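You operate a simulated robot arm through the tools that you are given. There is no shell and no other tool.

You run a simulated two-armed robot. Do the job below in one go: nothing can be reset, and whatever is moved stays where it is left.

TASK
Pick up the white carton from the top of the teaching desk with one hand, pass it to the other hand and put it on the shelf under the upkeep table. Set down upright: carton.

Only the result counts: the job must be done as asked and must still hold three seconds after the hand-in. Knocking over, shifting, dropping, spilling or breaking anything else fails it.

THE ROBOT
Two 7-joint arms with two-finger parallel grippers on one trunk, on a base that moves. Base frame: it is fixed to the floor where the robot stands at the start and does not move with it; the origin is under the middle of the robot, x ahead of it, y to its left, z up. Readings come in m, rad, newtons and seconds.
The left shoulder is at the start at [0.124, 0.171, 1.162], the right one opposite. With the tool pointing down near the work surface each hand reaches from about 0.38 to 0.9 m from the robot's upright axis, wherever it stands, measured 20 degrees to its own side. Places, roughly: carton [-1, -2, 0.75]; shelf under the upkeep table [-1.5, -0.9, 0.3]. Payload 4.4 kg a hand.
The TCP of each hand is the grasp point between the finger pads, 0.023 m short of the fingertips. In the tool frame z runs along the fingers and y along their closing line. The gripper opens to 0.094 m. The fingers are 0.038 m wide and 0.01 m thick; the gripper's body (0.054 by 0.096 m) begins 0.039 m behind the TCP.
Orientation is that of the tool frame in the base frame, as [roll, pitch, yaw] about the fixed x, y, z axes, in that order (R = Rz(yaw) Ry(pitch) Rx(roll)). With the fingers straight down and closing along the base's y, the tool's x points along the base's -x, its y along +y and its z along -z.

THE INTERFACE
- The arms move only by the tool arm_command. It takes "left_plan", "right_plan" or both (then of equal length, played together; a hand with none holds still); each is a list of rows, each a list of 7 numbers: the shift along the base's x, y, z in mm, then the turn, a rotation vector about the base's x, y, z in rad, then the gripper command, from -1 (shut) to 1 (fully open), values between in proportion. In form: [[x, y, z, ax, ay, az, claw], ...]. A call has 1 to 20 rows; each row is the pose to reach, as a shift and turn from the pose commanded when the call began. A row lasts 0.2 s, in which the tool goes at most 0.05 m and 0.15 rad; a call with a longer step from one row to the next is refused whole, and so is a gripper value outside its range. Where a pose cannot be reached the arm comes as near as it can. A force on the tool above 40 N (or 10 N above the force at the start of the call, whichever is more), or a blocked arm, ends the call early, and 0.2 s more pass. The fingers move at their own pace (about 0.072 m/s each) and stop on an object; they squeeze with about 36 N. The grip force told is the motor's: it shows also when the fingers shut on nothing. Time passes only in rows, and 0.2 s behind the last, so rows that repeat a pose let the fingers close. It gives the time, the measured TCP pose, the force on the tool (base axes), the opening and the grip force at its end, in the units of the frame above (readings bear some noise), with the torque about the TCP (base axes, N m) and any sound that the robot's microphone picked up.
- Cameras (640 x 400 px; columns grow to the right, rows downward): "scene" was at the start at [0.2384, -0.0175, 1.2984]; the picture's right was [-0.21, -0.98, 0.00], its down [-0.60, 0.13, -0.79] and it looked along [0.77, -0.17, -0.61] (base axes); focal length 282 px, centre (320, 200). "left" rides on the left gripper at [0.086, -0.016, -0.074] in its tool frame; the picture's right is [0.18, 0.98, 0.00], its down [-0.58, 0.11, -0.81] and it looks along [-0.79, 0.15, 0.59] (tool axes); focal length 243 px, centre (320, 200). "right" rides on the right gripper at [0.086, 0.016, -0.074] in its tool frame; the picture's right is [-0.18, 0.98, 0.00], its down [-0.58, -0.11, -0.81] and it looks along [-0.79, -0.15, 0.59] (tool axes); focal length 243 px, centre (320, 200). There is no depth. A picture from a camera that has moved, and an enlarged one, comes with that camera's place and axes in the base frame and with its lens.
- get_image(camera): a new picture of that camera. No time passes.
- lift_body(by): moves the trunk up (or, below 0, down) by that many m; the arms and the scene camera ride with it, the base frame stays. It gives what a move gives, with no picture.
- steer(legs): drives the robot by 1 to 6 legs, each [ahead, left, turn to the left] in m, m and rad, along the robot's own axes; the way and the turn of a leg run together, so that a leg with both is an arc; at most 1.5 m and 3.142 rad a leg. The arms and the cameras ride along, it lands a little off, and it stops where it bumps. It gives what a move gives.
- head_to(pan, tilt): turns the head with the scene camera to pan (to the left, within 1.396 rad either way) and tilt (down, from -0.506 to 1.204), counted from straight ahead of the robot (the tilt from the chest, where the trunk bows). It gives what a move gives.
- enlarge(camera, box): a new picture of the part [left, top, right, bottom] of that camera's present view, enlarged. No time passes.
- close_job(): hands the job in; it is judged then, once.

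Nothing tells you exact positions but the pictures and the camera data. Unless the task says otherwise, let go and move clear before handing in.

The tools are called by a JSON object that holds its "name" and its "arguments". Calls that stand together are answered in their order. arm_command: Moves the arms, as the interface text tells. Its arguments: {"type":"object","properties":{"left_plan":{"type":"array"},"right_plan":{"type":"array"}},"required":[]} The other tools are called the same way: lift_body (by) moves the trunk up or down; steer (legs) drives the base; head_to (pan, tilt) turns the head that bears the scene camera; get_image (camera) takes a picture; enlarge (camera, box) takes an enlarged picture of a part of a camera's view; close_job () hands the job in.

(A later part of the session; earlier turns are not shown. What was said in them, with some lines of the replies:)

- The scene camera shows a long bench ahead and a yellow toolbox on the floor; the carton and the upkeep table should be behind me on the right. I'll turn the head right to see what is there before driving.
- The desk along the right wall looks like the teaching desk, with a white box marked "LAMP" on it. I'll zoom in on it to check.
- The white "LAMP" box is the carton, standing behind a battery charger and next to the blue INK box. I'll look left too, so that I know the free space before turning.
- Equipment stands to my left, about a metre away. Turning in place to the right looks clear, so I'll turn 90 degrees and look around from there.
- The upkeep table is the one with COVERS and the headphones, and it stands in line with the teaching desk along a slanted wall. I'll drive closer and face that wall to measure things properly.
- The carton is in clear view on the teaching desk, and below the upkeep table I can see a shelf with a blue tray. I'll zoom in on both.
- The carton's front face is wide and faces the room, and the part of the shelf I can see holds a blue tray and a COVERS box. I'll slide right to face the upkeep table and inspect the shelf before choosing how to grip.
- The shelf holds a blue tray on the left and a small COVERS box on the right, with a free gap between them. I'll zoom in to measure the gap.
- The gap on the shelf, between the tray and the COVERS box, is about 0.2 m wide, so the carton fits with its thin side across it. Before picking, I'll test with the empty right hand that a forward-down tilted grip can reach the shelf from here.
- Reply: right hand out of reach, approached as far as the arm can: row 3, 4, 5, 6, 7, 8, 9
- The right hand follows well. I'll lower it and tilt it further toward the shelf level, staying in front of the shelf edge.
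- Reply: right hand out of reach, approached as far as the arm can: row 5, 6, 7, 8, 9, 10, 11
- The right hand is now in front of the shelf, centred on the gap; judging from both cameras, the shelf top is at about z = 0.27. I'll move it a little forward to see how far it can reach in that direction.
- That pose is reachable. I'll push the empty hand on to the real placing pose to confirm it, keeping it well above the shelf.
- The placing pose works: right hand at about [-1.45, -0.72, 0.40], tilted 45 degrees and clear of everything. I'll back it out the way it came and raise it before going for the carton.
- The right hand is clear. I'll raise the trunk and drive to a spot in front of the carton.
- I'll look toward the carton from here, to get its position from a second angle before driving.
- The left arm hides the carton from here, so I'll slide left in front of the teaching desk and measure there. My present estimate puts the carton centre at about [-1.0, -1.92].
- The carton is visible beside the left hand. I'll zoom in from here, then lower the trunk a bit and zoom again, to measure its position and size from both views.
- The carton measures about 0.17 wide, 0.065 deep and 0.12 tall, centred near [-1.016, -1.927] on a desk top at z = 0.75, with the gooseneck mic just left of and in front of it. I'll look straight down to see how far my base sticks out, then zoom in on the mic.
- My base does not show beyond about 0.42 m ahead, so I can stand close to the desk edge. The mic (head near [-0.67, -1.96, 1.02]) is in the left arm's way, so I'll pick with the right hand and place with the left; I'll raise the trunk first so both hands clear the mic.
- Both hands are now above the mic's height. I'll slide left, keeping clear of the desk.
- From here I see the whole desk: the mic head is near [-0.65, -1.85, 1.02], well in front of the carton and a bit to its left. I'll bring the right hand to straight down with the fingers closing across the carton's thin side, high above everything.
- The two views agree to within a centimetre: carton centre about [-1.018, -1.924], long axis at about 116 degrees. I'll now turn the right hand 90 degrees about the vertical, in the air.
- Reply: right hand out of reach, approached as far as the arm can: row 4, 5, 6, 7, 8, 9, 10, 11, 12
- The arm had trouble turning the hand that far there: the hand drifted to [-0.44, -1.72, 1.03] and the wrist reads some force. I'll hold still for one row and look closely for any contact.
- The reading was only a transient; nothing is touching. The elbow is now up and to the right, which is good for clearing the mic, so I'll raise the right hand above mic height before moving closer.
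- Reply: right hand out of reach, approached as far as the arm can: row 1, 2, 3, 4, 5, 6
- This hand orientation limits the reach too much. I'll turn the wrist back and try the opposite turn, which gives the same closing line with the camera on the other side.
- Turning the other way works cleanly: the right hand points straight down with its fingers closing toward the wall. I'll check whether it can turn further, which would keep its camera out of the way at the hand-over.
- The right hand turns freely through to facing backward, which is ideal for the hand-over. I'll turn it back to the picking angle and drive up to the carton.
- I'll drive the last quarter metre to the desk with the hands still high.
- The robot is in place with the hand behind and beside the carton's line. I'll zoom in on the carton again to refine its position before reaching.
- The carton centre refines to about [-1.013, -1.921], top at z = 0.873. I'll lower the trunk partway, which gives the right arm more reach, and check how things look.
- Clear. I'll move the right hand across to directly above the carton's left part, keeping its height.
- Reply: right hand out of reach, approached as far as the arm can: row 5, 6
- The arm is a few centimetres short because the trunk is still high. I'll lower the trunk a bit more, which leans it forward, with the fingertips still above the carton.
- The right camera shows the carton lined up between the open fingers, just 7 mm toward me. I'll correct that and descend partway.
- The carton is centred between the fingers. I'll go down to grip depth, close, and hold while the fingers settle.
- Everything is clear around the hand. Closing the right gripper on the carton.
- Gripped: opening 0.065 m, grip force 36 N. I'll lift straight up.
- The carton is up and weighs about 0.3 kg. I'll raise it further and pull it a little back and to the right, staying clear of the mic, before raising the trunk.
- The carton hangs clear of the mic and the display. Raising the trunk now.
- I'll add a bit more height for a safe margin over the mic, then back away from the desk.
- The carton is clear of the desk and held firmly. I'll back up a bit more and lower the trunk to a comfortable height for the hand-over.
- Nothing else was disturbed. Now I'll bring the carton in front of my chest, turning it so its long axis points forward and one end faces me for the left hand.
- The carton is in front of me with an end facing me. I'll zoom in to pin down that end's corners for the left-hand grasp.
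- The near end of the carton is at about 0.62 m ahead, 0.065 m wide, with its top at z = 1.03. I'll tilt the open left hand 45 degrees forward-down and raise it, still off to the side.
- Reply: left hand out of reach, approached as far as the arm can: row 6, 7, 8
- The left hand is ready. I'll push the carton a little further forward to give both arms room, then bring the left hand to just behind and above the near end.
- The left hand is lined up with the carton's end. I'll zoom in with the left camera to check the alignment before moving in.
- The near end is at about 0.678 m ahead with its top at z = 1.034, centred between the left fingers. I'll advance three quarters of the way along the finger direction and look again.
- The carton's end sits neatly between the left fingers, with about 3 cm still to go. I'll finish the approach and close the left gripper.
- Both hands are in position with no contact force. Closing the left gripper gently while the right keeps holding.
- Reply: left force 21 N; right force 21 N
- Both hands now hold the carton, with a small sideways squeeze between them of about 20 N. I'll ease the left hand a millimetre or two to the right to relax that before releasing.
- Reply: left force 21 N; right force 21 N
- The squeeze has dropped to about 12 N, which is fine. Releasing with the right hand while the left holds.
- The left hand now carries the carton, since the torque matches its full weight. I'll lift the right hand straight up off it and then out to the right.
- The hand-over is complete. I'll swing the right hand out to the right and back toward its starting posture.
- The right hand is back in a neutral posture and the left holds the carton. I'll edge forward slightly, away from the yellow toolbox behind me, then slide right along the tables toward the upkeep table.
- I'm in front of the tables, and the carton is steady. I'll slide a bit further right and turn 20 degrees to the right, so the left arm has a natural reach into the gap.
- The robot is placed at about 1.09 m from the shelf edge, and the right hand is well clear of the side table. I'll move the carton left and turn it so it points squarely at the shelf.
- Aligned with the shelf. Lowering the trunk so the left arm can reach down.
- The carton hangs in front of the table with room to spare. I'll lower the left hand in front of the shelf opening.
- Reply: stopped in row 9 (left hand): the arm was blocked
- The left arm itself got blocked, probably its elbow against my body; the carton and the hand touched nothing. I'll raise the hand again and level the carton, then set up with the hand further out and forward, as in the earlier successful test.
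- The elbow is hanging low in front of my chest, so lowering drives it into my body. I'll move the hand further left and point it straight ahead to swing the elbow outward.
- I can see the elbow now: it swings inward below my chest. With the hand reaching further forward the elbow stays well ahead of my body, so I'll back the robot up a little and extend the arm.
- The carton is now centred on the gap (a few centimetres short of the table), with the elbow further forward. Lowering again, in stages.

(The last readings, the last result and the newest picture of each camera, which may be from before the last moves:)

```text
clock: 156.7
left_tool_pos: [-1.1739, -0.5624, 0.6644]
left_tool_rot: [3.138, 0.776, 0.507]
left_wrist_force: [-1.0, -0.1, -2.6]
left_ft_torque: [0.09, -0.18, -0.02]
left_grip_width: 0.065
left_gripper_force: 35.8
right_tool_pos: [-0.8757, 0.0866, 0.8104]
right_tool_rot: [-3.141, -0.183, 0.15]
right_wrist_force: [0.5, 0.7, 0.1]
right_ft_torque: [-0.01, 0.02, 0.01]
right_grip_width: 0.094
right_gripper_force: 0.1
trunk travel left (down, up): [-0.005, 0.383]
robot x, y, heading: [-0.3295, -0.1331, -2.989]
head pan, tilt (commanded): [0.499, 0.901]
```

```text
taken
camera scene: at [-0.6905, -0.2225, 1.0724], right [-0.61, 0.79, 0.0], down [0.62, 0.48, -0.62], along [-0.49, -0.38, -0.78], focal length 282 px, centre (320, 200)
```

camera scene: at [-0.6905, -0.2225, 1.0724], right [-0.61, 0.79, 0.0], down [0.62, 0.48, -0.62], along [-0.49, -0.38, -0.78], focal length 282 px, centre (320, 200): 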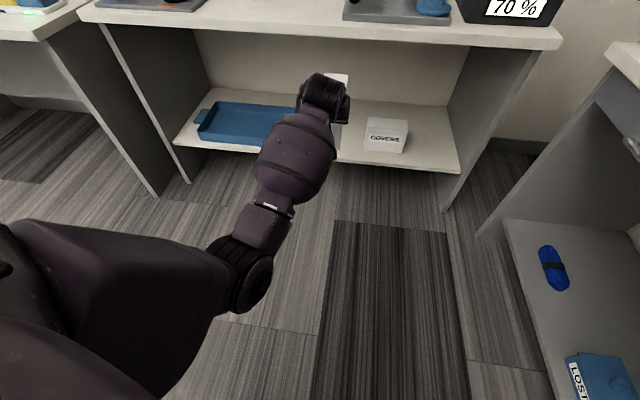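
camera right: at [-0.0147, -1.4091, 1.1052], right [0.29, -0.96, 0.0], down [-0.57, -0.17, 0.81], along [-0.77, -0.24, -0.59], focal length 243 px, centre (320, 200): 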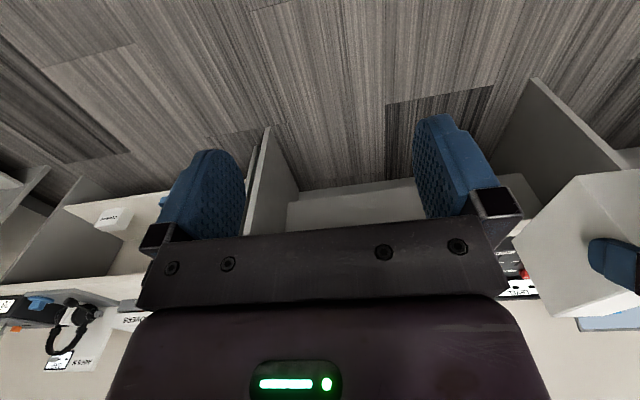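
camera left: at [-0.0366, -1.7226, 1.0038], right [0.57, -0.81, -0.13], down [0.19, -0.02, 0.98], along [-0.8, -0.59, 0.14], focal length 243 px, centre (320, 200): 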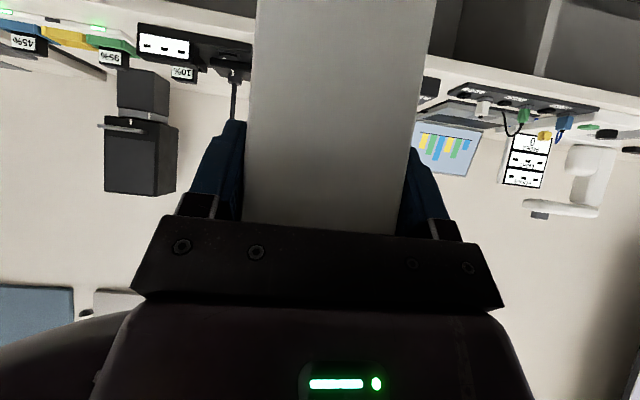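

Going well. Continuing down to just above shelf height.

{"name": "arm_command", "arguments": {"left_plan": [[0, 0, -30, 0, 0, 0, -1], [0, 0, -60, 0, 0, 0, -1], [0, 0, -90, 0, 0, 0, -1], [0, 0, -120, 0, 0, 0, -1], [0, 0, -150, 0, 0, 0, -1], [0, 0, -180, 0, 0, 0, -1], [0, 0, -210, 0, 0, 0, -1], [0, 0, -225, 0, 0, 0, -1], [0, 0, -225, 0, 0, 0, -1]]}}

{"name": "get_image", "arguments": {"camera": "scene"}}

{"name": "get_image", "arguments": {"camera": "left"}}

```text
clock: 158.7
left_tool_pos: [-1.1742, -0.5623, 0.4383]
left_tool_rot: [3.138, 0.777, 0.51]
left_wrist_force: [0.0, -0.4, -2.2]
left_ft_torque: [0.1, -0.16, 0.04]
left_grip_width: 0.0645
left_gripper_force: 36.8
right_tool_pos: [-0.8758, 0.0857, 0.8104]
right_tool_rot: [-3.141, -0.183, 0.151]
right_wrist_force: [0.6, -0.6, 1.1]
right_ft_torque: [-0.01, -0.02, 0.02]
right_grip_width: 0.094
right_gripper_force: 0.1
trunk travel left (down, up): [-0.005, 0.383]
robot x, y, heading: [-0.3351, -0.129, -2.991]
head pan, tilt (commanded): [0.499, 0.901]
```

```text
taken
camera scene: at [-0.6905, -0.2225, 1.0724], right [-0.61, 0.79, 0.0], down [0.62, 0.48, -0.62], along [-0.49, -0.38, -0.78], focal length 282 px, centre (320, 200)
```

scene: 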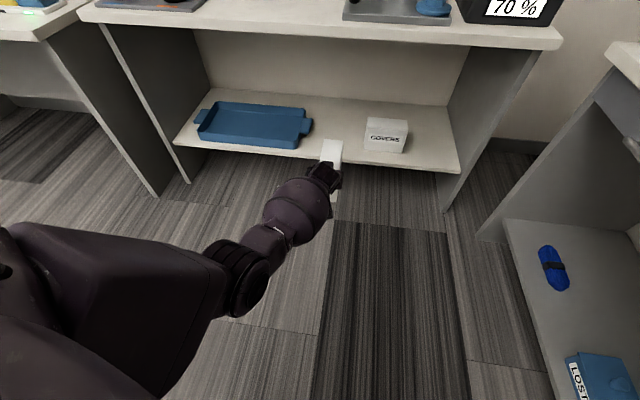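

```text
taken
camera left: at [-1.0828, -0.4927, 0.4318], right [0.6, -0.79, -0.13], down [0.18, -0.02, 0.98], along [-0.78, -0.61, 0.13], focal length 243 px, centre (320, 200)
```

left: 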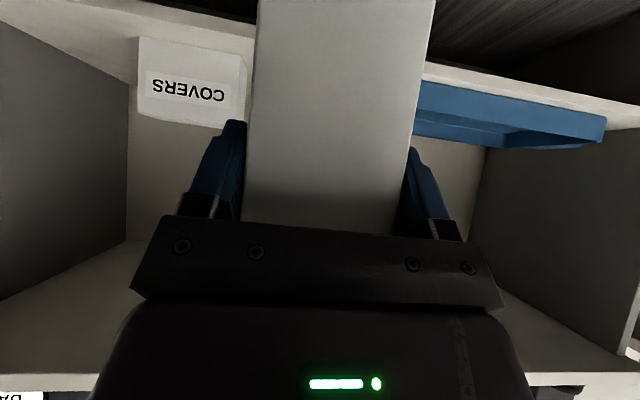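

The carton is at shelf height, in front of the gap, level and firmly held. I'll zoom in to check its line against the tray and the COVERS box before driving it in.

{"name": "enlarge", "arguments": {"camera": "scene", "box": [180, 80, 480, 240]}}

{"name": "enlarge", "arguments": {"camera": "left", "box": [100, 0, 640, 240]}}

```text
2.13 times, centred on (330, 160) of scene
camera zoom: at [-0.6905, -0.2225, 1.0724], right [-0.61, 0.79, 0.0], down [0.62, 0.48, -0.62], along [-0.49, -0.38, -0.78], focal length 602 px, centre (299, 285)
```

zoom: 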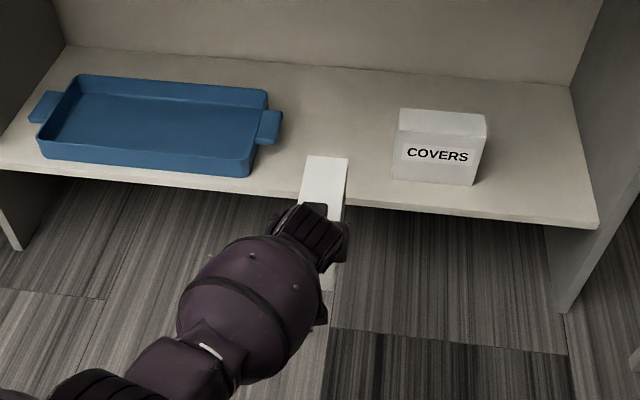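

```text
1.19 times, centred on (370, 120) of left
camera zoom: at [-1.0828, -0.4927, 0.4318], right [0.6, -0.79, -0.13], down [0.18, -0.02, 0.98], along [-0.78, -0.61, 0.13], focal length 288 px, centre (261, 295)
```

zoom: 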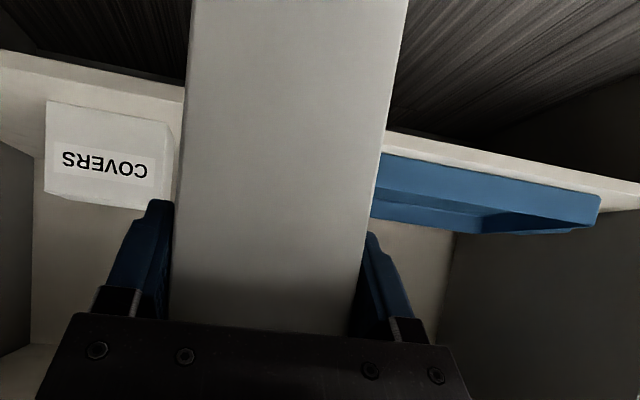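

The carton sits centred on the gap, about 9 cm clear of the tray handle and 8 cm clear of the COVERS box, with roughly 7 cm under it. I'll drive in along the shelf normal in two steps.

{"name": "steer", "arguments": {"legs": [[0.188, 0.069, 0]]}}

{"name": "get_image", "arguments": {"camera": "scene"}}

{"name": "get_image", "arguments": {"camera": "left"}}

```text
clock: 160.3
left_tool_pos: [-1.3473, -0.6591, 0.4365]
left_tool_rot: [3.137, 0.774, 0.512]
left_wrist_force: [-0.7, 0.4, -3.2]
left_ft_torque: [0.07, -0.18, 0.01]
left_grip_width: 0.0647
left_gripper_force: 35.8
right_tool_pos: [-1.0512, -0.0098, 0.8104]
right_tool_rot: [-3.141, -0.185, 0.154]
right_wrist_force: [-0.1, -0.5, 0.0]
right_ft_torque: [0.01, -0.03, -0.02]
right_grip_width: 0.0941
right_gripper_force: 0.1
trunk travel left (down, up): [-0.005, 0.383]
robot x, y, heading: [-0.503, -0.2259, -2.982]
head pan, tilt (commanded): [0.499, 0.901]
```

```text
taken
camera scene: at [-0.865, -0.3194, 1.0722], right [-0.61, 0.79, 0.0], down [0.62, 0.48, -0.62], along [-0.49, -0.38, -0.78], focal length 282 px, centre (320, 200)
```

scene: 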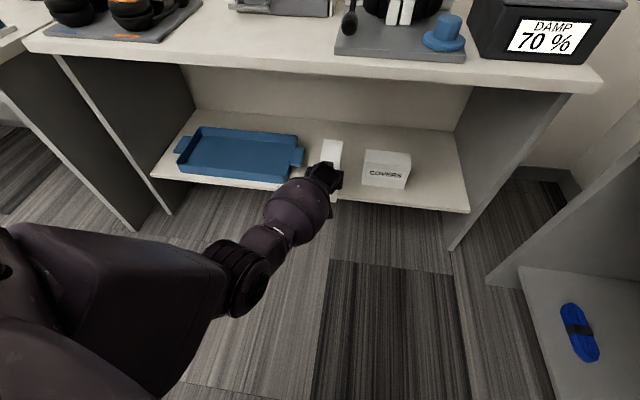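

```text
taken
camera left: at [-1.2561, -0.5906, 0.4314], right [0.6, -0.79, -0.13], down [0.18, -0.02, 0.98], along [-0.78, -0.61, 0.13], focal length 243 px, centre (320, 200)
```

left: 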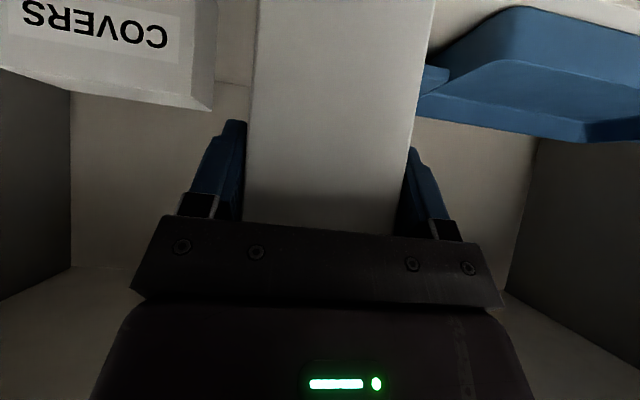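

On track: hand at [-1.347, -0.659], still centred in the gap. Driving in the last 12 cm.

{"name": "steer", "arguments": {"legs": [[0.112, 0.041, 0]]}}

{"name": "get_image", "arguments": {"camera": "scene"}}

{"name": "enlarge", "arguments": {"camera": "scene", "box": [160, 80, 480, 280]}}

{"name": "get_image", "arguments": {"camera": "left"}}

```text
clock: 161.6
left_tool_pos: [-1.4507, -0.7161, 0.4381]
left_tool_rot: [3.136, 0.774, 0.511]
left_wrist_force: [0.6, -0.1, -2.6]
left_ft_torque: [0.08, -0.14, -0.02]
left_grip_width: 0.0646
left_gripper_force: 35.8
right_tool_pos: [-1.1547, -0.0684, 0.8095]
right_tool_rot: [3.14, -0.184, 0.152]
right_wrist_force: [-0.1, 0.7, 0.0]
right_ft_torque: [-0.01, -0.03, -0.01]
right_grip_width: 0.094
right_gripper_force: 0.1
trunk travel left (down, up): [-0.005, 0.383]
robot x, y, heading: [-0.6134, -0.2854, -2.984]
head pan, tilt (commanded): [0.499, 0.901]
```

```text
taken
camera scene: at [-0.968, -0.377, 1.0721], right [-0.61, 0.79, 0.0], down [0.62, 0.48, -0.62], along [-0.49, -0.38, -0.78], focal length 282 px, centre (320, 200)
```

scene: 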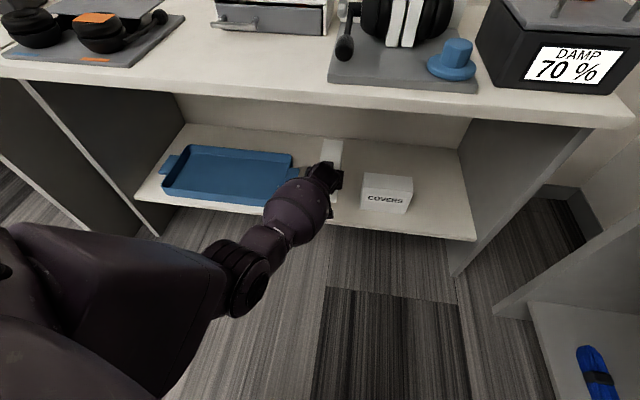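

```text
2.00 times, centred on (320, 180) of scene
camera zoom: at [-0.968, -0.377, 1.0721], right [-0.61, 0.79, 0.0], down [0.62, 0.48, -0.62], along [-0.49, -0.38, -0.78], focal length 564 px, centre (320, 240)
```

zoom: 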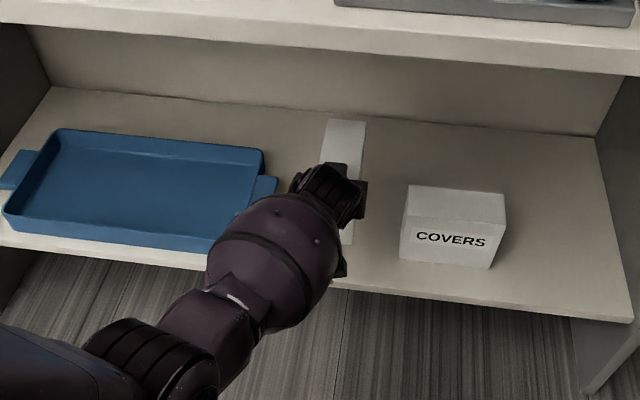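

```text
taken
camera left: at [-1.3591, -0.6479, 0.4312], right [0.6, -0.79, -0.13], down [0.18, -0.02, 0.98], along [-0.78, -0.61, 0.13], focal length 243 px, centre (320, 200)
```

left: 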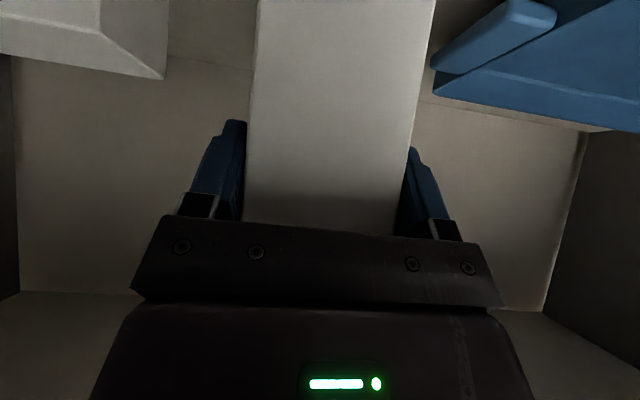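

The carton is over its spot, with its near end about 3 cm inside the shelf edge and clear of the tray and COVERS box. I'll correct a half-degree tilt and start lowering.

{"name": "arm_command", "arguments": {"left_plan": [[0, 0, -10, -0.0054, 0.0096, 0, -1], [0, 0, -20, -0.0054, 0.0096, 0, -1], [0, 0, -30, -0.0054, 0.0096, 0, -1], [0, 0, -40, -0.0054, 0.0096, 0, -1], [0, 0, -48, -0.0054, 0.0096, 0, -1], [0, 0, -48, -0.0054, 0.0096, 0, -1]]}}

{"name": "enlarge", "arguments": {"camera": "scene", "box": [250, 120, 430, 250]}}

```text
clock: 163.0
left_tool_pos: [-1.4505, -0.7176, 0.3904]
left_tool_rot: [3.139, 0.784, 0.512]
left_wrist_force: [0.2, 0.4, -2.8]
left_ft_torque: [0.09, -0.17, 0.0]
left_grip_width: 0.0647
left_gripper_force: 35.5
right_tool_pos: [-1.1533, -0.0672, 0.8099]
right_tool_rot: [3.14, -0.186, 0.152]
right_wrist_force: [-0.5, 0.5, -0.1]
right_ft_torque: [-0.03, 0.01, 0.01]
right_grip_width: 0.0942
right_gripper_force: 0.0
trunk travel left (down, up): [-0.005, 0.383]
robot x, y, heading: [-0.6048, -0.2864, -2.982]
head pan, tilt (commanded): [0.499, 0.901]
```

```text
3.08 times, centred on (340, 185) of scene
camera zoom: at [-0.9676, -0.3769, 1.0724], right [-0.61, 0.79, 0.0], down [0.62, 0.48, -0.62], along [-0.49, -0.38, -0.78], focal length 868 px, centre (258, 246)
```

zoom: 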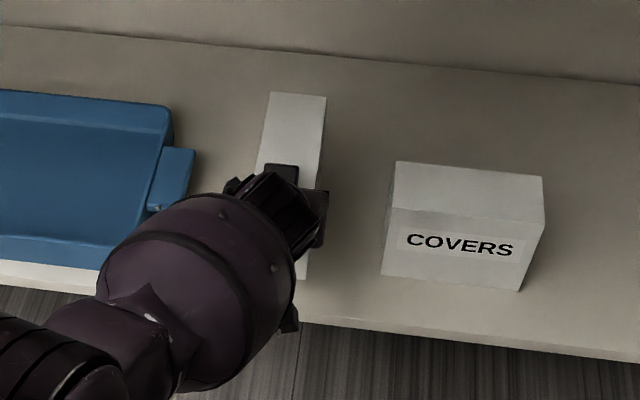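

Still no contact at z = 0.390. Lowering in small steps until the carton touches.

{"name": "arm_command", "arguments": {"left_plan": [[0, 0, -4, 0, 0, 0, -1], [0, 0, -8, 0, 0, 0, -1], [0, 0, -11, 0, 0, 0, -1], [0, 0, -14, 0, 0, 0, -1], [0, 0, -14, 0, 0, 0, -1]]}}

```text
clock: 164.2
left_tool_pos: [-1.4503, -0.718, 0.3767]
left_tool_rot: [3.138, 0.784, 0.508]
left_wrist_force: [0.2, 0.4, -4.4]
left_ft_torque: [0.1, -0.18, 0.03]
left_grip_width: 0.0647
left_gripper_force: 36.3
right_tool_pos: [-1.1543, -0.0672, 0.8094]
right_tool_rot: [-3.14, -0.183, 0.153]
right_wrist_force: [0.4, -0.5, -0.1]
right_ft_torque: [0.01, 0.0, 0.01]
right_grip_width: 0.094
right_gripper_force: 0.0
trunk travel left (down, up): [-0.005, 0.383]
robot x, y, heading: [-0.608, -0.2845, -2.988]
head pan, tilt (commanded): [0.499, 0.901]
```

{"name": "arm_command", "arguments": {"left_plan": [[0, 0, -2, 0, 0, 0, -1], [0, 0, -4, 0, 0, 0, -1], [0, 0, -6, 0, 0, 0, -1], [0, 0, -6, 0, 0, 0, -1]]}}

```text
clock: 165.2
left_tool_pos: [-1.4497, -0.7176, 0.3704]
left_tool_rot: [3.139, 0.784, 0.51]
left_wrist_force: [0.3, 1.1, -3.1]
left_ft_torque: [0.07, -0.2, -0.01]
left_grip_width: 0.0648
left_gripper_force: 36.1
right_tool_pos: [-1.1542, -0.0682, 0.8094]
right_tool_rot: [-3.141, -0.184, 0.154]
right_wrist_force: [-0.8, -0.1, 0.8]
right_ft_torque: [0.0, -0.01, 0.02]
right_grip_width: 0.0941
right_gripper_force: 0.1
trunk travel left (down, up): [-0.005, 0.383]
robot x, y, heading: [-0.6124, -0.2852, -2.984]
head pan, tilt (commanded): [0.499, 0.901]
```

{"name": "arm_command", "arguments": {"left_plan": [[0, 0, -2, 0, 0, 0, -1], [0, 0, -4, 0, 0, 0, -1], [0, 0, -6, 0, 0, 0, -1], [0, 0, -6, 0, 0, 0, -1]]}}

{"name": "enlarge", "arguments": {"camera": "scene", "box": [250, 120, 430, 250]}}

```text
clock: 166.2
left_tool_pos: [-1.4502, -0.7179, 0.3639]
left_tool_rot: [3.138, 0.786, 0.512]
left_wrist_force: [-0.5, -0.4, -2.5]
left_ft_torque: [0.09, -0.17, -0.01]
left_grip_width: 0.0649
left_gripper_force: 36.2
right_tool_pos: [-1.1536, -0.0674, 0.8101]
right_tool_rot: [3.141, -0.186, 0.153]
right_wrist_force: [-0.7, 0.0, 0.2]
right_ft_torque: [0.02, 0.05, -0.01]
right_grip_width: 0.0939
right_gripper_force: 0.1
trunk travel left (down, up): [-0.005, 0.383]
robot x, y, heading: [-0.6077, -0.2843, -2.985]
head pan, tilt (commanded): [0.499, 0.901]
```

```text
3.08 times, centred on (340, 185) of scene
camera zoom: at [-0.9677, -0.3769, 1.0723], right [-0.61, 0.79, 0.0], down [0.62, 0.48, -0.62], along [-0.49, -0.38, -0.78], focal length 868 px, centre (258, 246)
```

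zoom: 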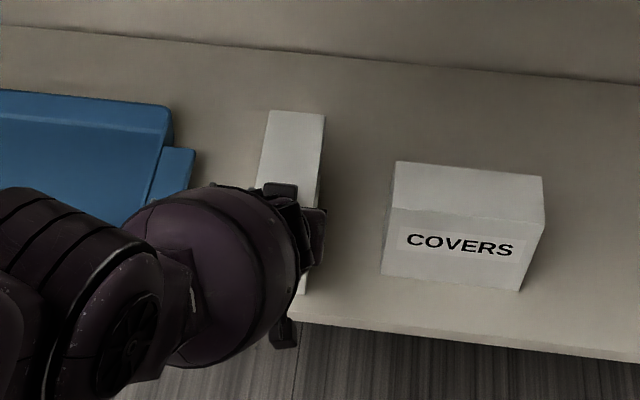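

No contact yet, but the arm has swung its elbow to the left, toward the tray. I'll look at the whole scene before going any lower.

{"name": "get_image", "arguments": {"camera": "scene"}}

{"name": "get_image", "arguments": {"camera": "right"}}

{"name": "get_image", "arguments": {"camera": "left"}}

```text
taken
camera scene: at [-0.9677, -0.3769, 1.0723], right [-0.61, 0.79, 0.0], down [0.62, 0.48, -0.62], along [-0.49, -0.38, -0.78], focal length 282 px, centre (320, 200)
```

scene: 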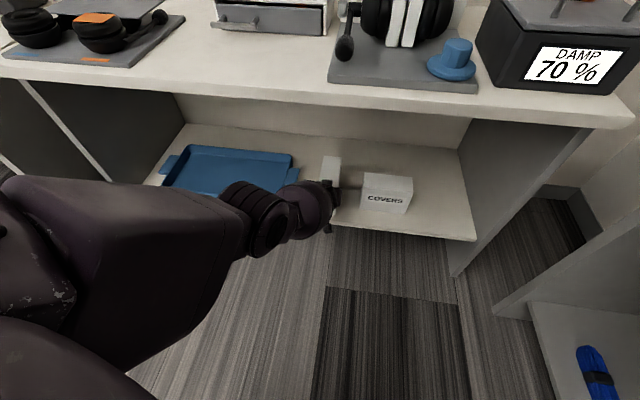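

```text
taken
camera right: at [-1.0808, -0.0732, 0.8983], right [-0.03, -1.0, -0.03], down [-0.73, 0.0, 0.69], along [-0.69, 0.04, -0.73], focal length 243 px, centre (320, 200)
```

right: 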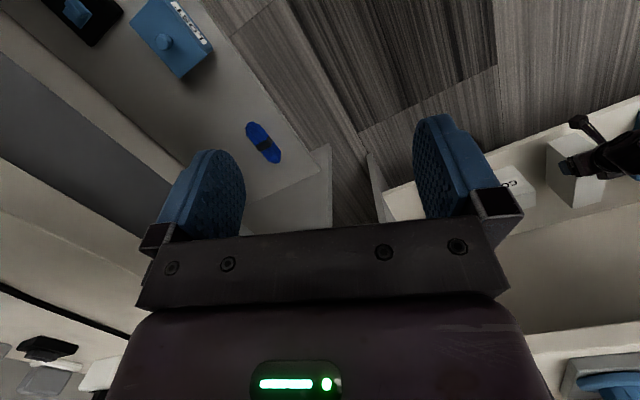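

```text
taken
camera left: at [-1.3586, -0.6479, 0.3556], right [0.6, -0.79, -0.13], down [0.19, -0.01, 0.98], along [-0.78, -0.61, 0.14], focal length 243 px, centre (320, 200)
```

left: 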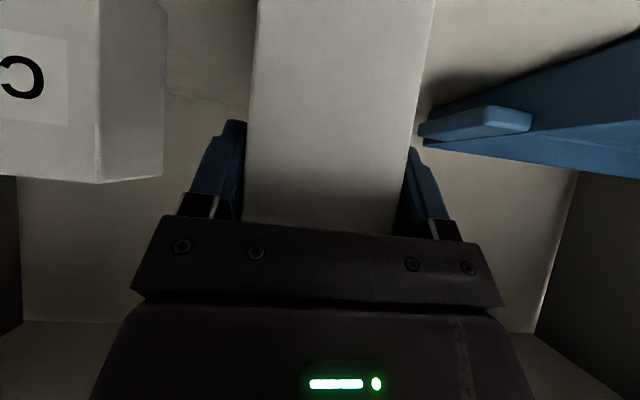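

{"name": "enlarge", "arguments": {"camera": "right", "box": [480, 80, 640, 220]}}

```text
2.86 times, centred on (560, 150) of right
camera zoom: at [-1.0808, -0.0732, 0.8983], right [-0.03, -1.0, -0.03], down [-0.73, 0.0, 0.69], along [-0.69, 0.04, -0.73], focal length 693 px, centre (-366, 343)
```

zoom: 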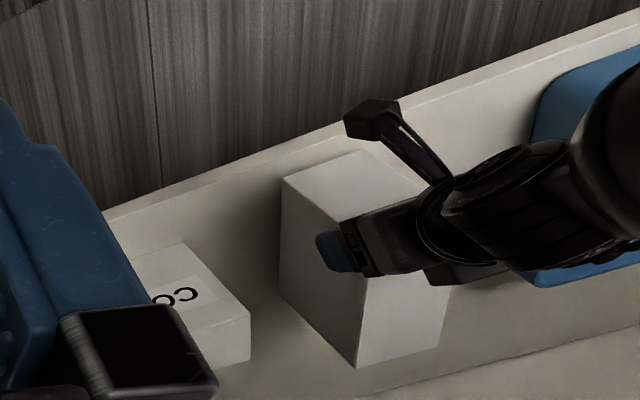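

From the right camera I can see the carton upright just above the shelf, between the COVERS box and the tray, with the arm clear. Continuing down in 2 mm steps.

{"name": "arm_command", "arguments": {"left_plan": [[0, 0, -2, 0, 0, 0, -1], [0, 0, -4, 0, 0, 0, -1], [0, 0, -4, 0, 0, 0, -1]]}}

```text
clock: 167.0
left_tool_pos: [-1.4501, -0.7174, 0.3633]
left_tool_rot: [3.139, 0.786, 0.51]
left_wrist_force: [0.3, -0.9, -4.4]
left_ft_torque: [0.1, -0.16, 0.02]
left_grip_width: 0.0646
left_gripper_force: 36.2
left hand out of reach, approached as far as the arm can: row 2, 3
right_tool_pos: [-1.1549, -0.0686, 0.8101]
right_tool_rot: [-3.141, -0.183, 0.153]
right_wrist_force: [-0.5, 0.0, -0.1]
right_ft_torque: [-0.01, -0.02, 0.03]
right_grip_width: 0.0941
right_gripper_force: 0.1
trunk travel left (down, up): [-0.005, 0.383]
robot x, y, heading: [-0.6076, -0.2859, -2.983]
head pan, tilt (commanded): [0.499, 0.901]
```

The arm is at the end of its reach just above the shelf. I'll lift slightly, draw the hand back 6 cm and then drive the robot 6 cm closer, so the arm has spare reach to set the carton down.

{"name": "arm_command", "arguments": {"left_plan": [[0, 0, 8, 0, 0, 0, -1], [0, 0, 20, 0, 0, 0, -1], [9, 5, 28, 0, 0, 0, -1], [22, 12, 30, 0, 0, 0, -1], [35, 19, 30, 0, 0, 0, -1], [47, 26, 30, 0, 0, 0, -1], [53, 29, 30, 0, 0, 0, -1], [53, 29, 30, 0, 0, 0, -1]]}}

{"name": "get_image", "arguments": {"camera": "scene"}}

```text
clock: 168.8
left_tool_pos: [-1.3969, -0.6876, 0.3941]
left_tool_rot: [3.138, 0.786, 0.509]
left_wrist_force: [0.1, 0.6, -3.6]
left_ft_torque: [0.11, -0.18, 0.04]
left_grip_width: 0.0648
left_gripper_force: 35.9
right_tool_pos: [-1.1527, -0.0678, 0.8095]
right_tool_rot: [3.141, -0.184, 0.154]
right_wrist_force: [-0.3, 0.3, -0.6]
right_ft_torque: [0.03, 0.01, 0.03]
right_grip_width: 0.0938
right_gripper_force: 0.1
trunk travel left (down, up): [-0.005, 0.383]
robot x, y, heading: [-0.6061, -0.2839, -2.986]
head pan, tilt (commanded): [0.499, 0.901]
```

```text
taken
camera scene: at [-0.9676, -0.3769, 1.0724], right [-0.61, 0.79, 0.0], down [0.62, 0.48, -0.62], along [-0.49, -0.38, -0.78], focal length 282 px, centre (320, 200)
```

scene: 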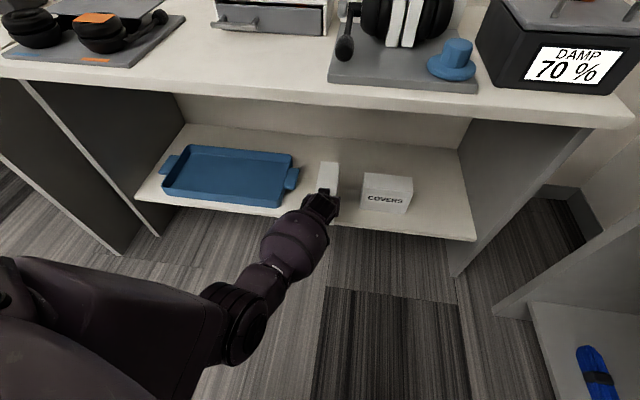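

The arm is more relaxed and everything is clear. Driving forward 6 cm along the shelf normal.

{"name": "steer", "arguments": {"legs": [[0.058, 0.021, 0]]}}

{"name": "enlarge", "arguments": {"camera": "right", "box": [440, 60, 640, 220]}}

{"name": "get_image", "arguments": {"camera": "scene"}}

```text
clock: 169.7
left_tool_pos: [-1.4499, -0.7181, 0.3933]
left_tool_rot: [3.138, 0.784, 0.513]
left_wrist_force: [-0.4, -0.2, -3.8]
left_ft_torque: [0.07, -0.18, 0.0]
left_grip_width: 0.0644
left_gripper_force: 35.9
right_tool_pos: [-1.2083, -0.0971, 0.8087]
right_tool_rot: [-3.141, -0.186, 0.154]
right_wrist_force: [-1.0, 0.7, 0.4]
right_ft_torque: [0.01, -0.02, -0.02]
right_grip_width: 0.0943
right_gripper_force: 0.0
trunk travel left (down, up): [-0.005, 0.383]
robot x, y, heading: [-0.6639, -0.3136, -2.986]
head pan, tilt (commanded): [0.499, 0.901]
```

```text
2.50 times, centred on (540, 140) of right
camera zoom: at [-1.1352, -0.103, 0.8981], right [-0.03, -1.0, -0.03], down [-0.73, 0.0, 0.69], along [-0.69, 0.04, -0.73], focal length 606 px, centre (-230, 350)
```

zoom: 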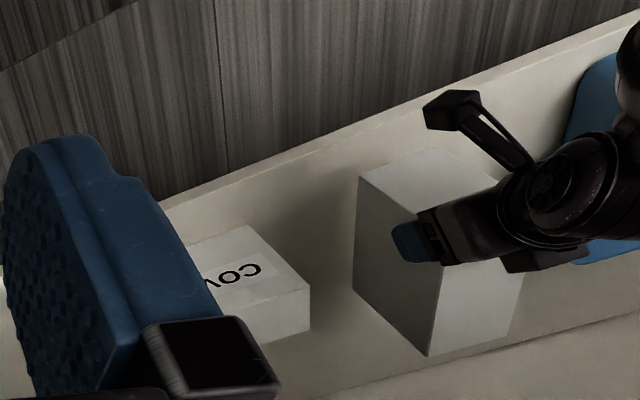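

```text
taken
camera scene: at [-1.022, -0.4067, 1.0721], right [-0.61, 0.79, 0.0], down [0.62, 0.48, -0.62], along [-0.49, -0.38, -0.78], focal length 282 px, centre (320, 200)
```

scene: 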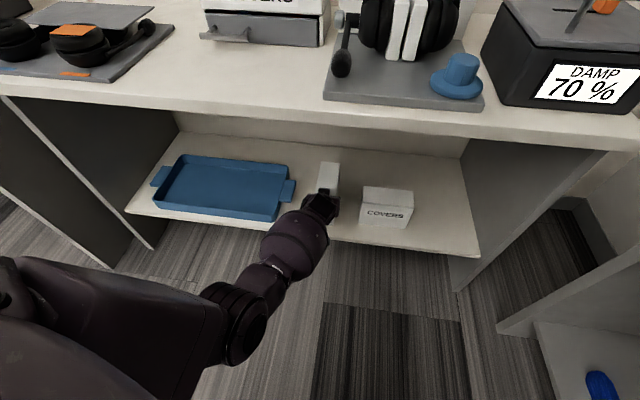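

Back at the same spot over the shelf with spare reach. Lowering again in small steps.

{"name": "arm_command", "arguments": {"left_plan": [[0, 0, -8, 0, 0, 0, -1], [0, 0, -16, 0, 0, 0, -1], [0, 0, -22, 0, 0, 0, -1], [0, 0, -26, 0, 0, 0, -1], [0, 0, -29, 0, 0, 0, -1], [0, 0, -29, 0, 0, 0, -1]]}}

{"name": "arm_command", "arguments": {"left_plan": [[0, 0, -2, 0, 0, 0, -1], [0, 0, -4, 0, 0, 0, -1], [0, 0, -6, 0, 0, 0, -1], [0, 0, -6, 0, 0, 0, -1]]}}

```text
clock: 171.1
left_tool_pos: [-1.4502, -0.719, 0.3649]
left_tool_rot: [3.137, 0.785, 0.51]
left_wrist_force: [0.0, 0.3, -3.0]
left_ft_torque: [0.09, -0.17, 0.03]
left_grip_width: 0.0649
left_gripper_force: 36.3
right_tool_pos: [-1.2084, -0.0973, 0.8102]
right_tool_rot: [-3.14, -0.181, 0.154]
right_wrist_force: [0.4, 0.1, -0.7]
right_ft_torque: [0.0, -0.02, -0.02]
right_grip_width: 0.0939
right_gripper_force: 0.0
trunk travel left (down, up): [-0.005, 0.383]
robot x, y, heading: [-0.6594, -0.3153, -2.988]
head pan, tilt (commanded): [0.499, 0.901]
```

```text
clock: 172.1
left_tool_pos: [-1.4493, -0.7177, 0.3586]
left_tool_rot: [3.138, 0.786, 0.511]
left_wrist_force: [0.2, 0.7, -2.8]
left_ft_torque: [0.11, -0.14, 0.0]
left_grip_width: 0.0646
left_gripper_force: 35.9
right_tool_pos: [-1.207, -0.0972, 0.8105]
right_tool_rot: [3.14, -0.183, 0.153]
right_wrist_force: [-0.2, -0.2, 0.6]
right_ft_torque: [-0.02, -0.01, -0.02]
right_grip_width: 0.0941
right_gripper_force: 0.0
trunk travel left (down, up): [-0.005, 0.383]
robot x, y, heading: [-0.6645, -0.3144, -2.981]
head pan, tilt (commanded): [0.499, 0.901]
```

{"name": "arm_command", "arguments": {"left_plan": [[0, 0, -2, 0, 0, 0, -1], [0, 0, -4, 0, 0, 0, -1], [0, 0, -6, 0, 0, 0, -1], [0, 0, -6, 0, 0, 0, -1]]}}

{"name": "enlarge", "arguments": {"camera": "right", "box": [500, 60, 640, 200]}}

{"name": "get_image", "arguments": {"camera": "scene"}}

```text
clock: 173.1
left_tool_pos: [-1.4504, -0.7183, 0.3548]
left_tool_rot: [3.139, 0.789, 0.512]
left_wrist_force: [1.2, -0.5, 5.6]
left_ft_torque: [0.27, -0.12, -0.1]
left_grip_width: 0.0646
left_gripper_force: 35.7
right_tool_pos: [-1.2081, -0.0967, 0.8108]
right_tool_rot: [-3.142, -0.183, 0.154]
right_wrist_force: [0.7, 0.8, 0.3]
right_ft_torque: [0.0, 0.02, 0.01]
right_grip_width: 0.0938
right_gripper_force: 0.1
trunk travel left (down, up): [-0.005, 0.383]
robot x, y, heading: [-0.6604, -0.3164, -2.983]
head pan, tilt (commanded): [0.499, 0.901]
```

```text
2.86 times, centred on (570, 130) of right
camera zoom: at [-1.1344, -0.1028, 0.8988], right [-0.03, -1.0, -0.03], down [-0.73, 0.0, 0.69], along [-0.69, 0.04, -0.73], focal length 693 px, centre (-394, 400)
```

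zoom: 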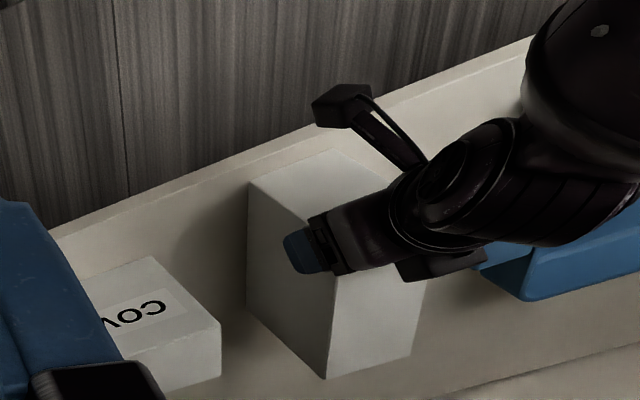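

```text
taken
camera scene: at [-1.0209, -0.4064, 1.0728], right [-0.61, 0.79, 0.0], down [0.62, 0.48, -0.62], along [-0.49, -0.38, -0.78], focal length 282 px, centre (320, 200)
```

scene: 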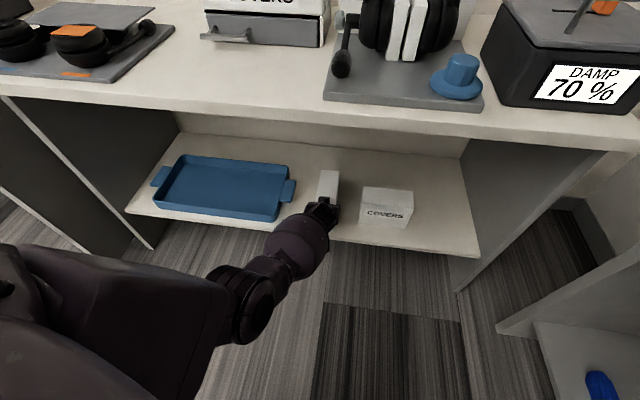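

Contact: the wrist force changed from -3 N to +5.6 N at z = 0.355, so the carton is standing on the shelf. I'll open the left gripper.

{"name": "arm_command", "arguments": {"left_plan": [[0, 0, 0, 0, 0, 0, 0.42], [0, 0, 0, 0, 0, 0, 0.55], [0, 0, 0, 0, 0, 0, 0.7], [0, 0, 0, 0, 0, 0, 0.85], [0, 0, 0, 0, 0, 0, 1], [0, 0, 0, 0, 0, 0, 1], [0, 0, 0, 0, 0, 0, 1]]}}

{"name": "enlarge", "arguments": {"camera": "right", "box": [500, 60, 640, 200]}}

{"name": "get_image", "arguments": {"camera": "left"}}

```text
clock: 174.7
left_tool_pos: [-1.4503, -0.7174, 0.353]
left_tool_rot: [3.139, 0.786, 0.511]
left_wrist_force: [0.3, 0.4, -0.3]
left_ft_torque: [0.0, 0.02, 0.0]
left_grip_width: 0.0942
left_gripper_force: 0.0
right_tool_pos: [-1.2076, -0.0986, 0.8094]
right_tool_rot: [-3.141, -0.183, 0.152]
right_wrist_force: [0.0, -0.4, 0.3]
right_ft_torque: [-0.01, -0.01, 0.02]
right_grip_width: 0.0938
right_gripper_force: 0.0
trunk travel left (down, up): [-0.005, 0.383]
robot x, y, heading: [-0.6625, -0.3148, -2.985]
head pan, tilt (commanded): [0.499, 0.901]
```

```text
2.86 times, centred on (570, 130) of right
camera zoom: at [-1.1347, -0.1029, 0.8985], right [-0.03, -1.0, -0.03], down [-0.73, 0.0, 0.69], along [-0.69, 0.04, -0.73], focal length 693 px, centre (-394, 400)
```

zoom: 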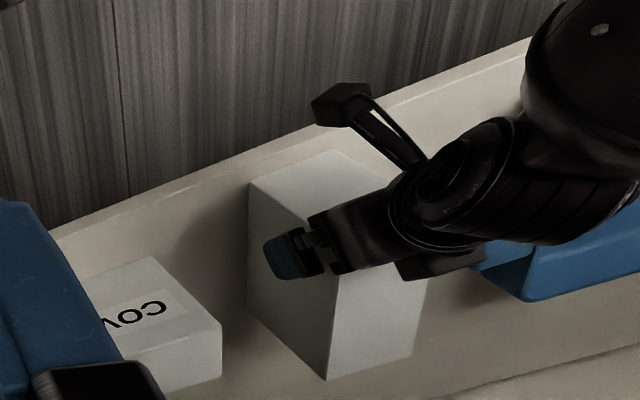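

```text
taken
camera left: at [-1.3593, -0.6489, 0.3449], right [0.6, -0.79, -0.13], down [0.19, -0.01, 0.98], along [-0.78, -0.61, 0.14], focal length 243 px, centre (320, 200)
```

left: 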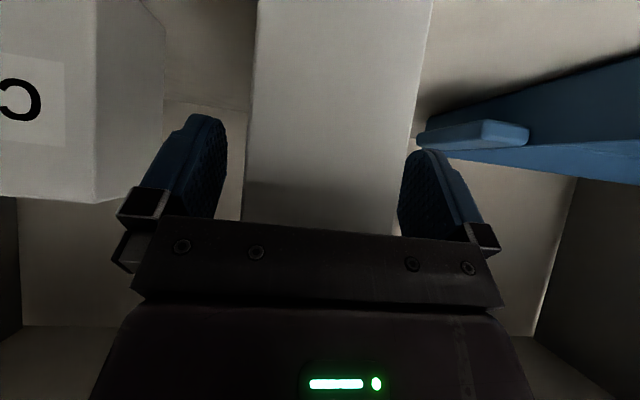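

Released, and the carton stands by itself. I'll draw the hand back and up along its finger direction.

{"name": "arm_command", "arguments": {"left_plan": [[6, 3, 7, 0, 0, 0, 1], [18, 10, 20, 0, 0, 0, 1], [31, 17, 32, 0, 0, 0, 1], [45, 25, 44, 0, 0, 0, 1], [62, 35, 56, 0, 0, 0, 1], [80, 45, 65, 0, 0, 0, 1], [100, 56, 70, 0, 0, 0, 1], [100, 56, 70, 0, 0, 0, 1]]}}

{"name": "get_image", "arguments": {"camera": "scene"}}

{"name": "enlarge", "arguments": {"camera": "right", "box": [440, 60, 640, 220]}}

{"name": "get_image", "arguments": {"camera": "left"}}

```text
clock: 176.4
left_tool_pos: [-1.4429, -0.6581, 0.5]
left_tool_rot: [-3.069, 0.937, 0.531]
left_wrist_force: [0.7, -0.1, -0.7]
left_ft_torque: [-0.05, 0.07, -0.02]
left_grip_width: 0.0939
left_gripper_force: 0.0
right_tool_pos: [-1.2111, -0.0985, 0.8031]
right_tool_rot: [3.141, -0.198, 0.152]
right_wrist_force: [-0.4, 0.0, 0.1]
right_ft_torque: [-0.02, -0.06, -0.01]
right_grip_width: 0.0941
right_gripper_force: 0.1
trunk travel left (down, up): [-0.005, 0.383]
robot x, y, heading: [-0.6608, -0.3145, -2.985]
head pan, tilt (commanded): [0.499, 0.901]
stopped in row 8 (left hand): the arm was blocked; the commanded pose is now the measured one
```

```text
taken
camera scene: at [-1.0285, -0.4084, 1.0671], right [-0.61, 0.79, 0.0], down [0.63, 0.48, -0.62], along [-0.49, -0.38, -0.79], focal length 282 px, centre (320, 200)
```

scene: 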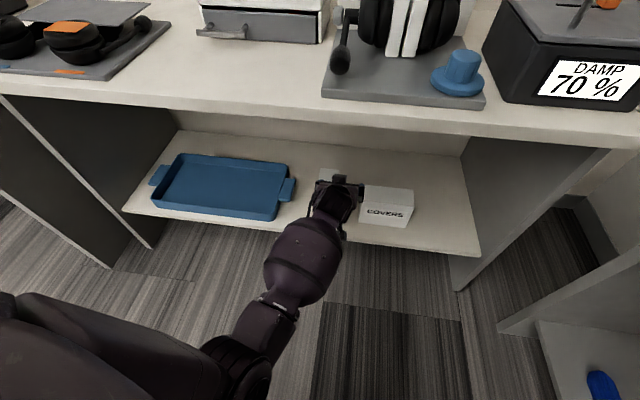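

```text
2.50 times, centred on (540, 140) of right
camera zoom: at [-1.1395, -0.1042, 0.8922], right [-0.03, -1.0, -0.04], down [-0.74, 0.0, 0.68], along [-0.68, 0.05, -0.74], focal length 606 px, centre (-230, 350)
```

zoom: 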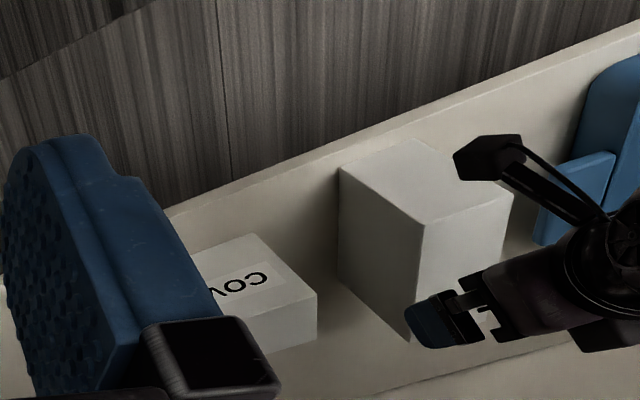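

```text
taken
camera left: at [-1.3513, -0.5938, 0.4762], right [0.54, -0.82, -0.19], down [0.34, 0.01, 0.94], along [-0.77, -0.57, 0.28], focal length 243 px, centre (320, 200)
```

left: 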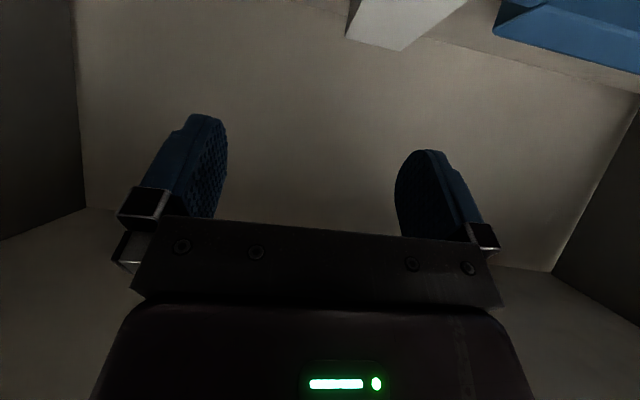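

The hand lifted clear over the carton, though the elbow touched my body again and stopped the move; the carton and COVERS box still stand as before. I'll simply drive back from the shelf, with the hand well above both.

{"name": "steer", "arguments": {"legs": [[-0.282, -0.102, 0]]}}

{"name": "get_image", "arguments": {"camera": "scene"}}

{"name": "get_image", "arguments": {"camera": "left"}}

```text
clock: 178.5
left_tool_pos: [-1.1811, -0.5161, 0.5049]
left_tool_rot: [-3.058, 0.938, 0.543]
left_wrist_force: [-1.0, 0.7, 0.3]
left_ft_torque: [-0.01, 0.0, -0.02]
left_grip_width: 0.0938
left_gripper_force: 0.0
right_tool_pos: [-0.9502, 0.0452, 0.8081]
right_tool_rot: [-3.14, -0.19, 0.153]
right_wrist_force: [0.8, 0.0, -0.6]
right_ft_torque: [0.01, -0.03, 0.0]
right_grip_width: 0.0941
right_gripper_force: 0.0
trunk travel left (down, up): [-0.005, 0.383]
robot x, y, heading: [-0.403, -0.1712, -2.987]
head pan, tilt (commanded): [0.499, 0.901]
```

```text
taken
camera scene: at [-0.7655, -0.2654, 1.0702], right [-0.61, 0.79, 0.0], down [0.63, 0.48, -0.62], along [-0.49, -0.38, -0.79], focal length 282 px, centre (320, 200)
```

scene: 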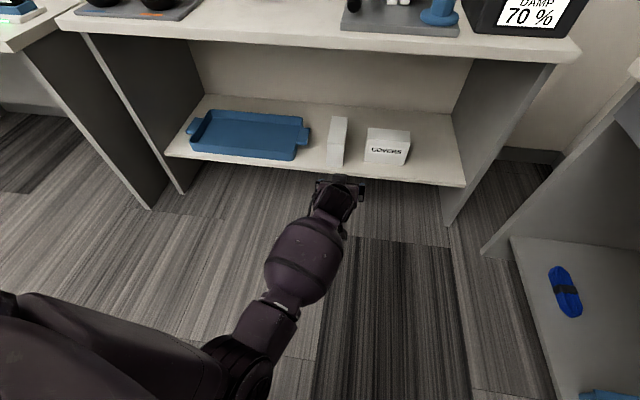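

```text
taken
camera left: at [-1.0897, -0.45, 0.4807], right [0.54, -0.82, -0.2], down [0.34, 0.0, 0.94], along [-0.77, -0.58, 0.28], focal length 243 px, centre (320, 200)
```

left: 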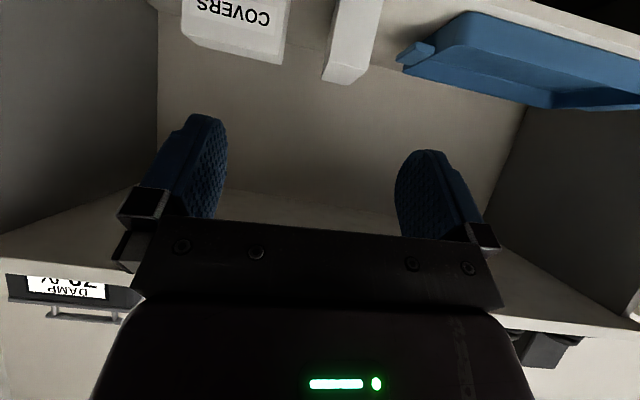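

The carton stands upright on the shelf between the tray and the COVERS box, and the hand is clear. I'll zoom in to confirm nothing was shifted.

{"name": "enlarge", "arguments": {"camera": "scene", "box": [170, 80, 480, 200]}}

{"name": "enlarge", "arguments": {"camera": "scene", "box": [290, 100, 430, 190]}}

```text
2.06 times, centred on (325, 140) of scene
camera zoom: at [-0.7655, -0.2654, 1.0702], right [-0.61, 0.79, 0.0], down [0.63, 0.48, -0.62], along [-0.49, -0.38, -0.79], focal length 582 px, centre (310, 324)
```

zoom: 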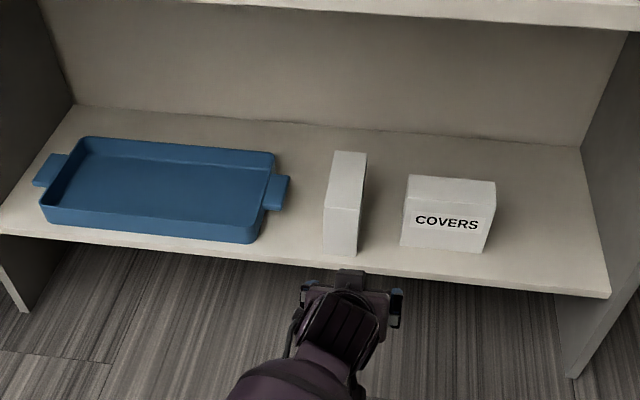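

```text
4.44 times, centred on (360, 145) of scene
camera zoom: at [-0.7655, -0.2654, 1.0702], right [-0.61, 0.79, 0.0], down [0.63, 0.48, -0.62], along [-0.49, -0.38, -0.79], focal length 1254 px, centre (142, 444)
```

zoom: 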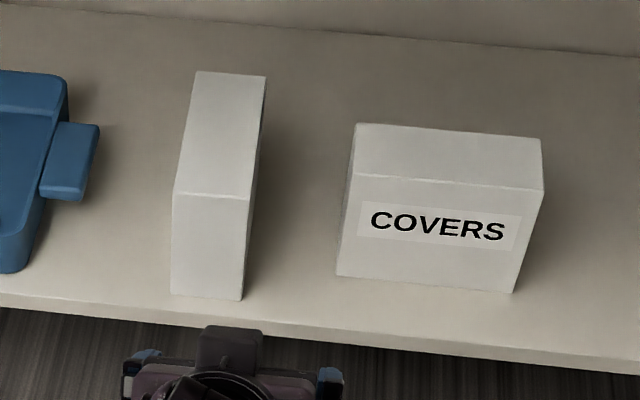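

The carton stands upright and square on the shelf, about 2–3 cm inside the front edge. The tray and the COVERS box are where they were, both hands are empty and clear, and I saw nothing out of place on the teaching desk after the pick, so I'm handing the job in.

{"name": "close_job", "arguments": {}}

```text
The job is handed in.
```

I moved the white LAMP carton from the teaching desk to the shelf under the upkeep table and handed the job in. It stands upright between the blue tray and the COVERS box, about 2–3 cm inside the shelf's front edge.

- **Hand-over:** The right hand picked the carton up. It passed to the left hand in mid-air in front of the robot, and the left hand set it down.
- **Other objects:** The tray and the COVERS box had not moved in the final pictures. After the pick, the mic, INK box and charger on the teaching desk looked undisturbed.
- **Arm stops:** The left arm stopped twice, once on the way to the shelf and once just after release. Most likely its elbow met the robot's own body. Neither stop disturbed the carton or anything around it.

Both hands are empty, and the left hand is about 25 cm clear of the shelf. I don't have the result of the judging.
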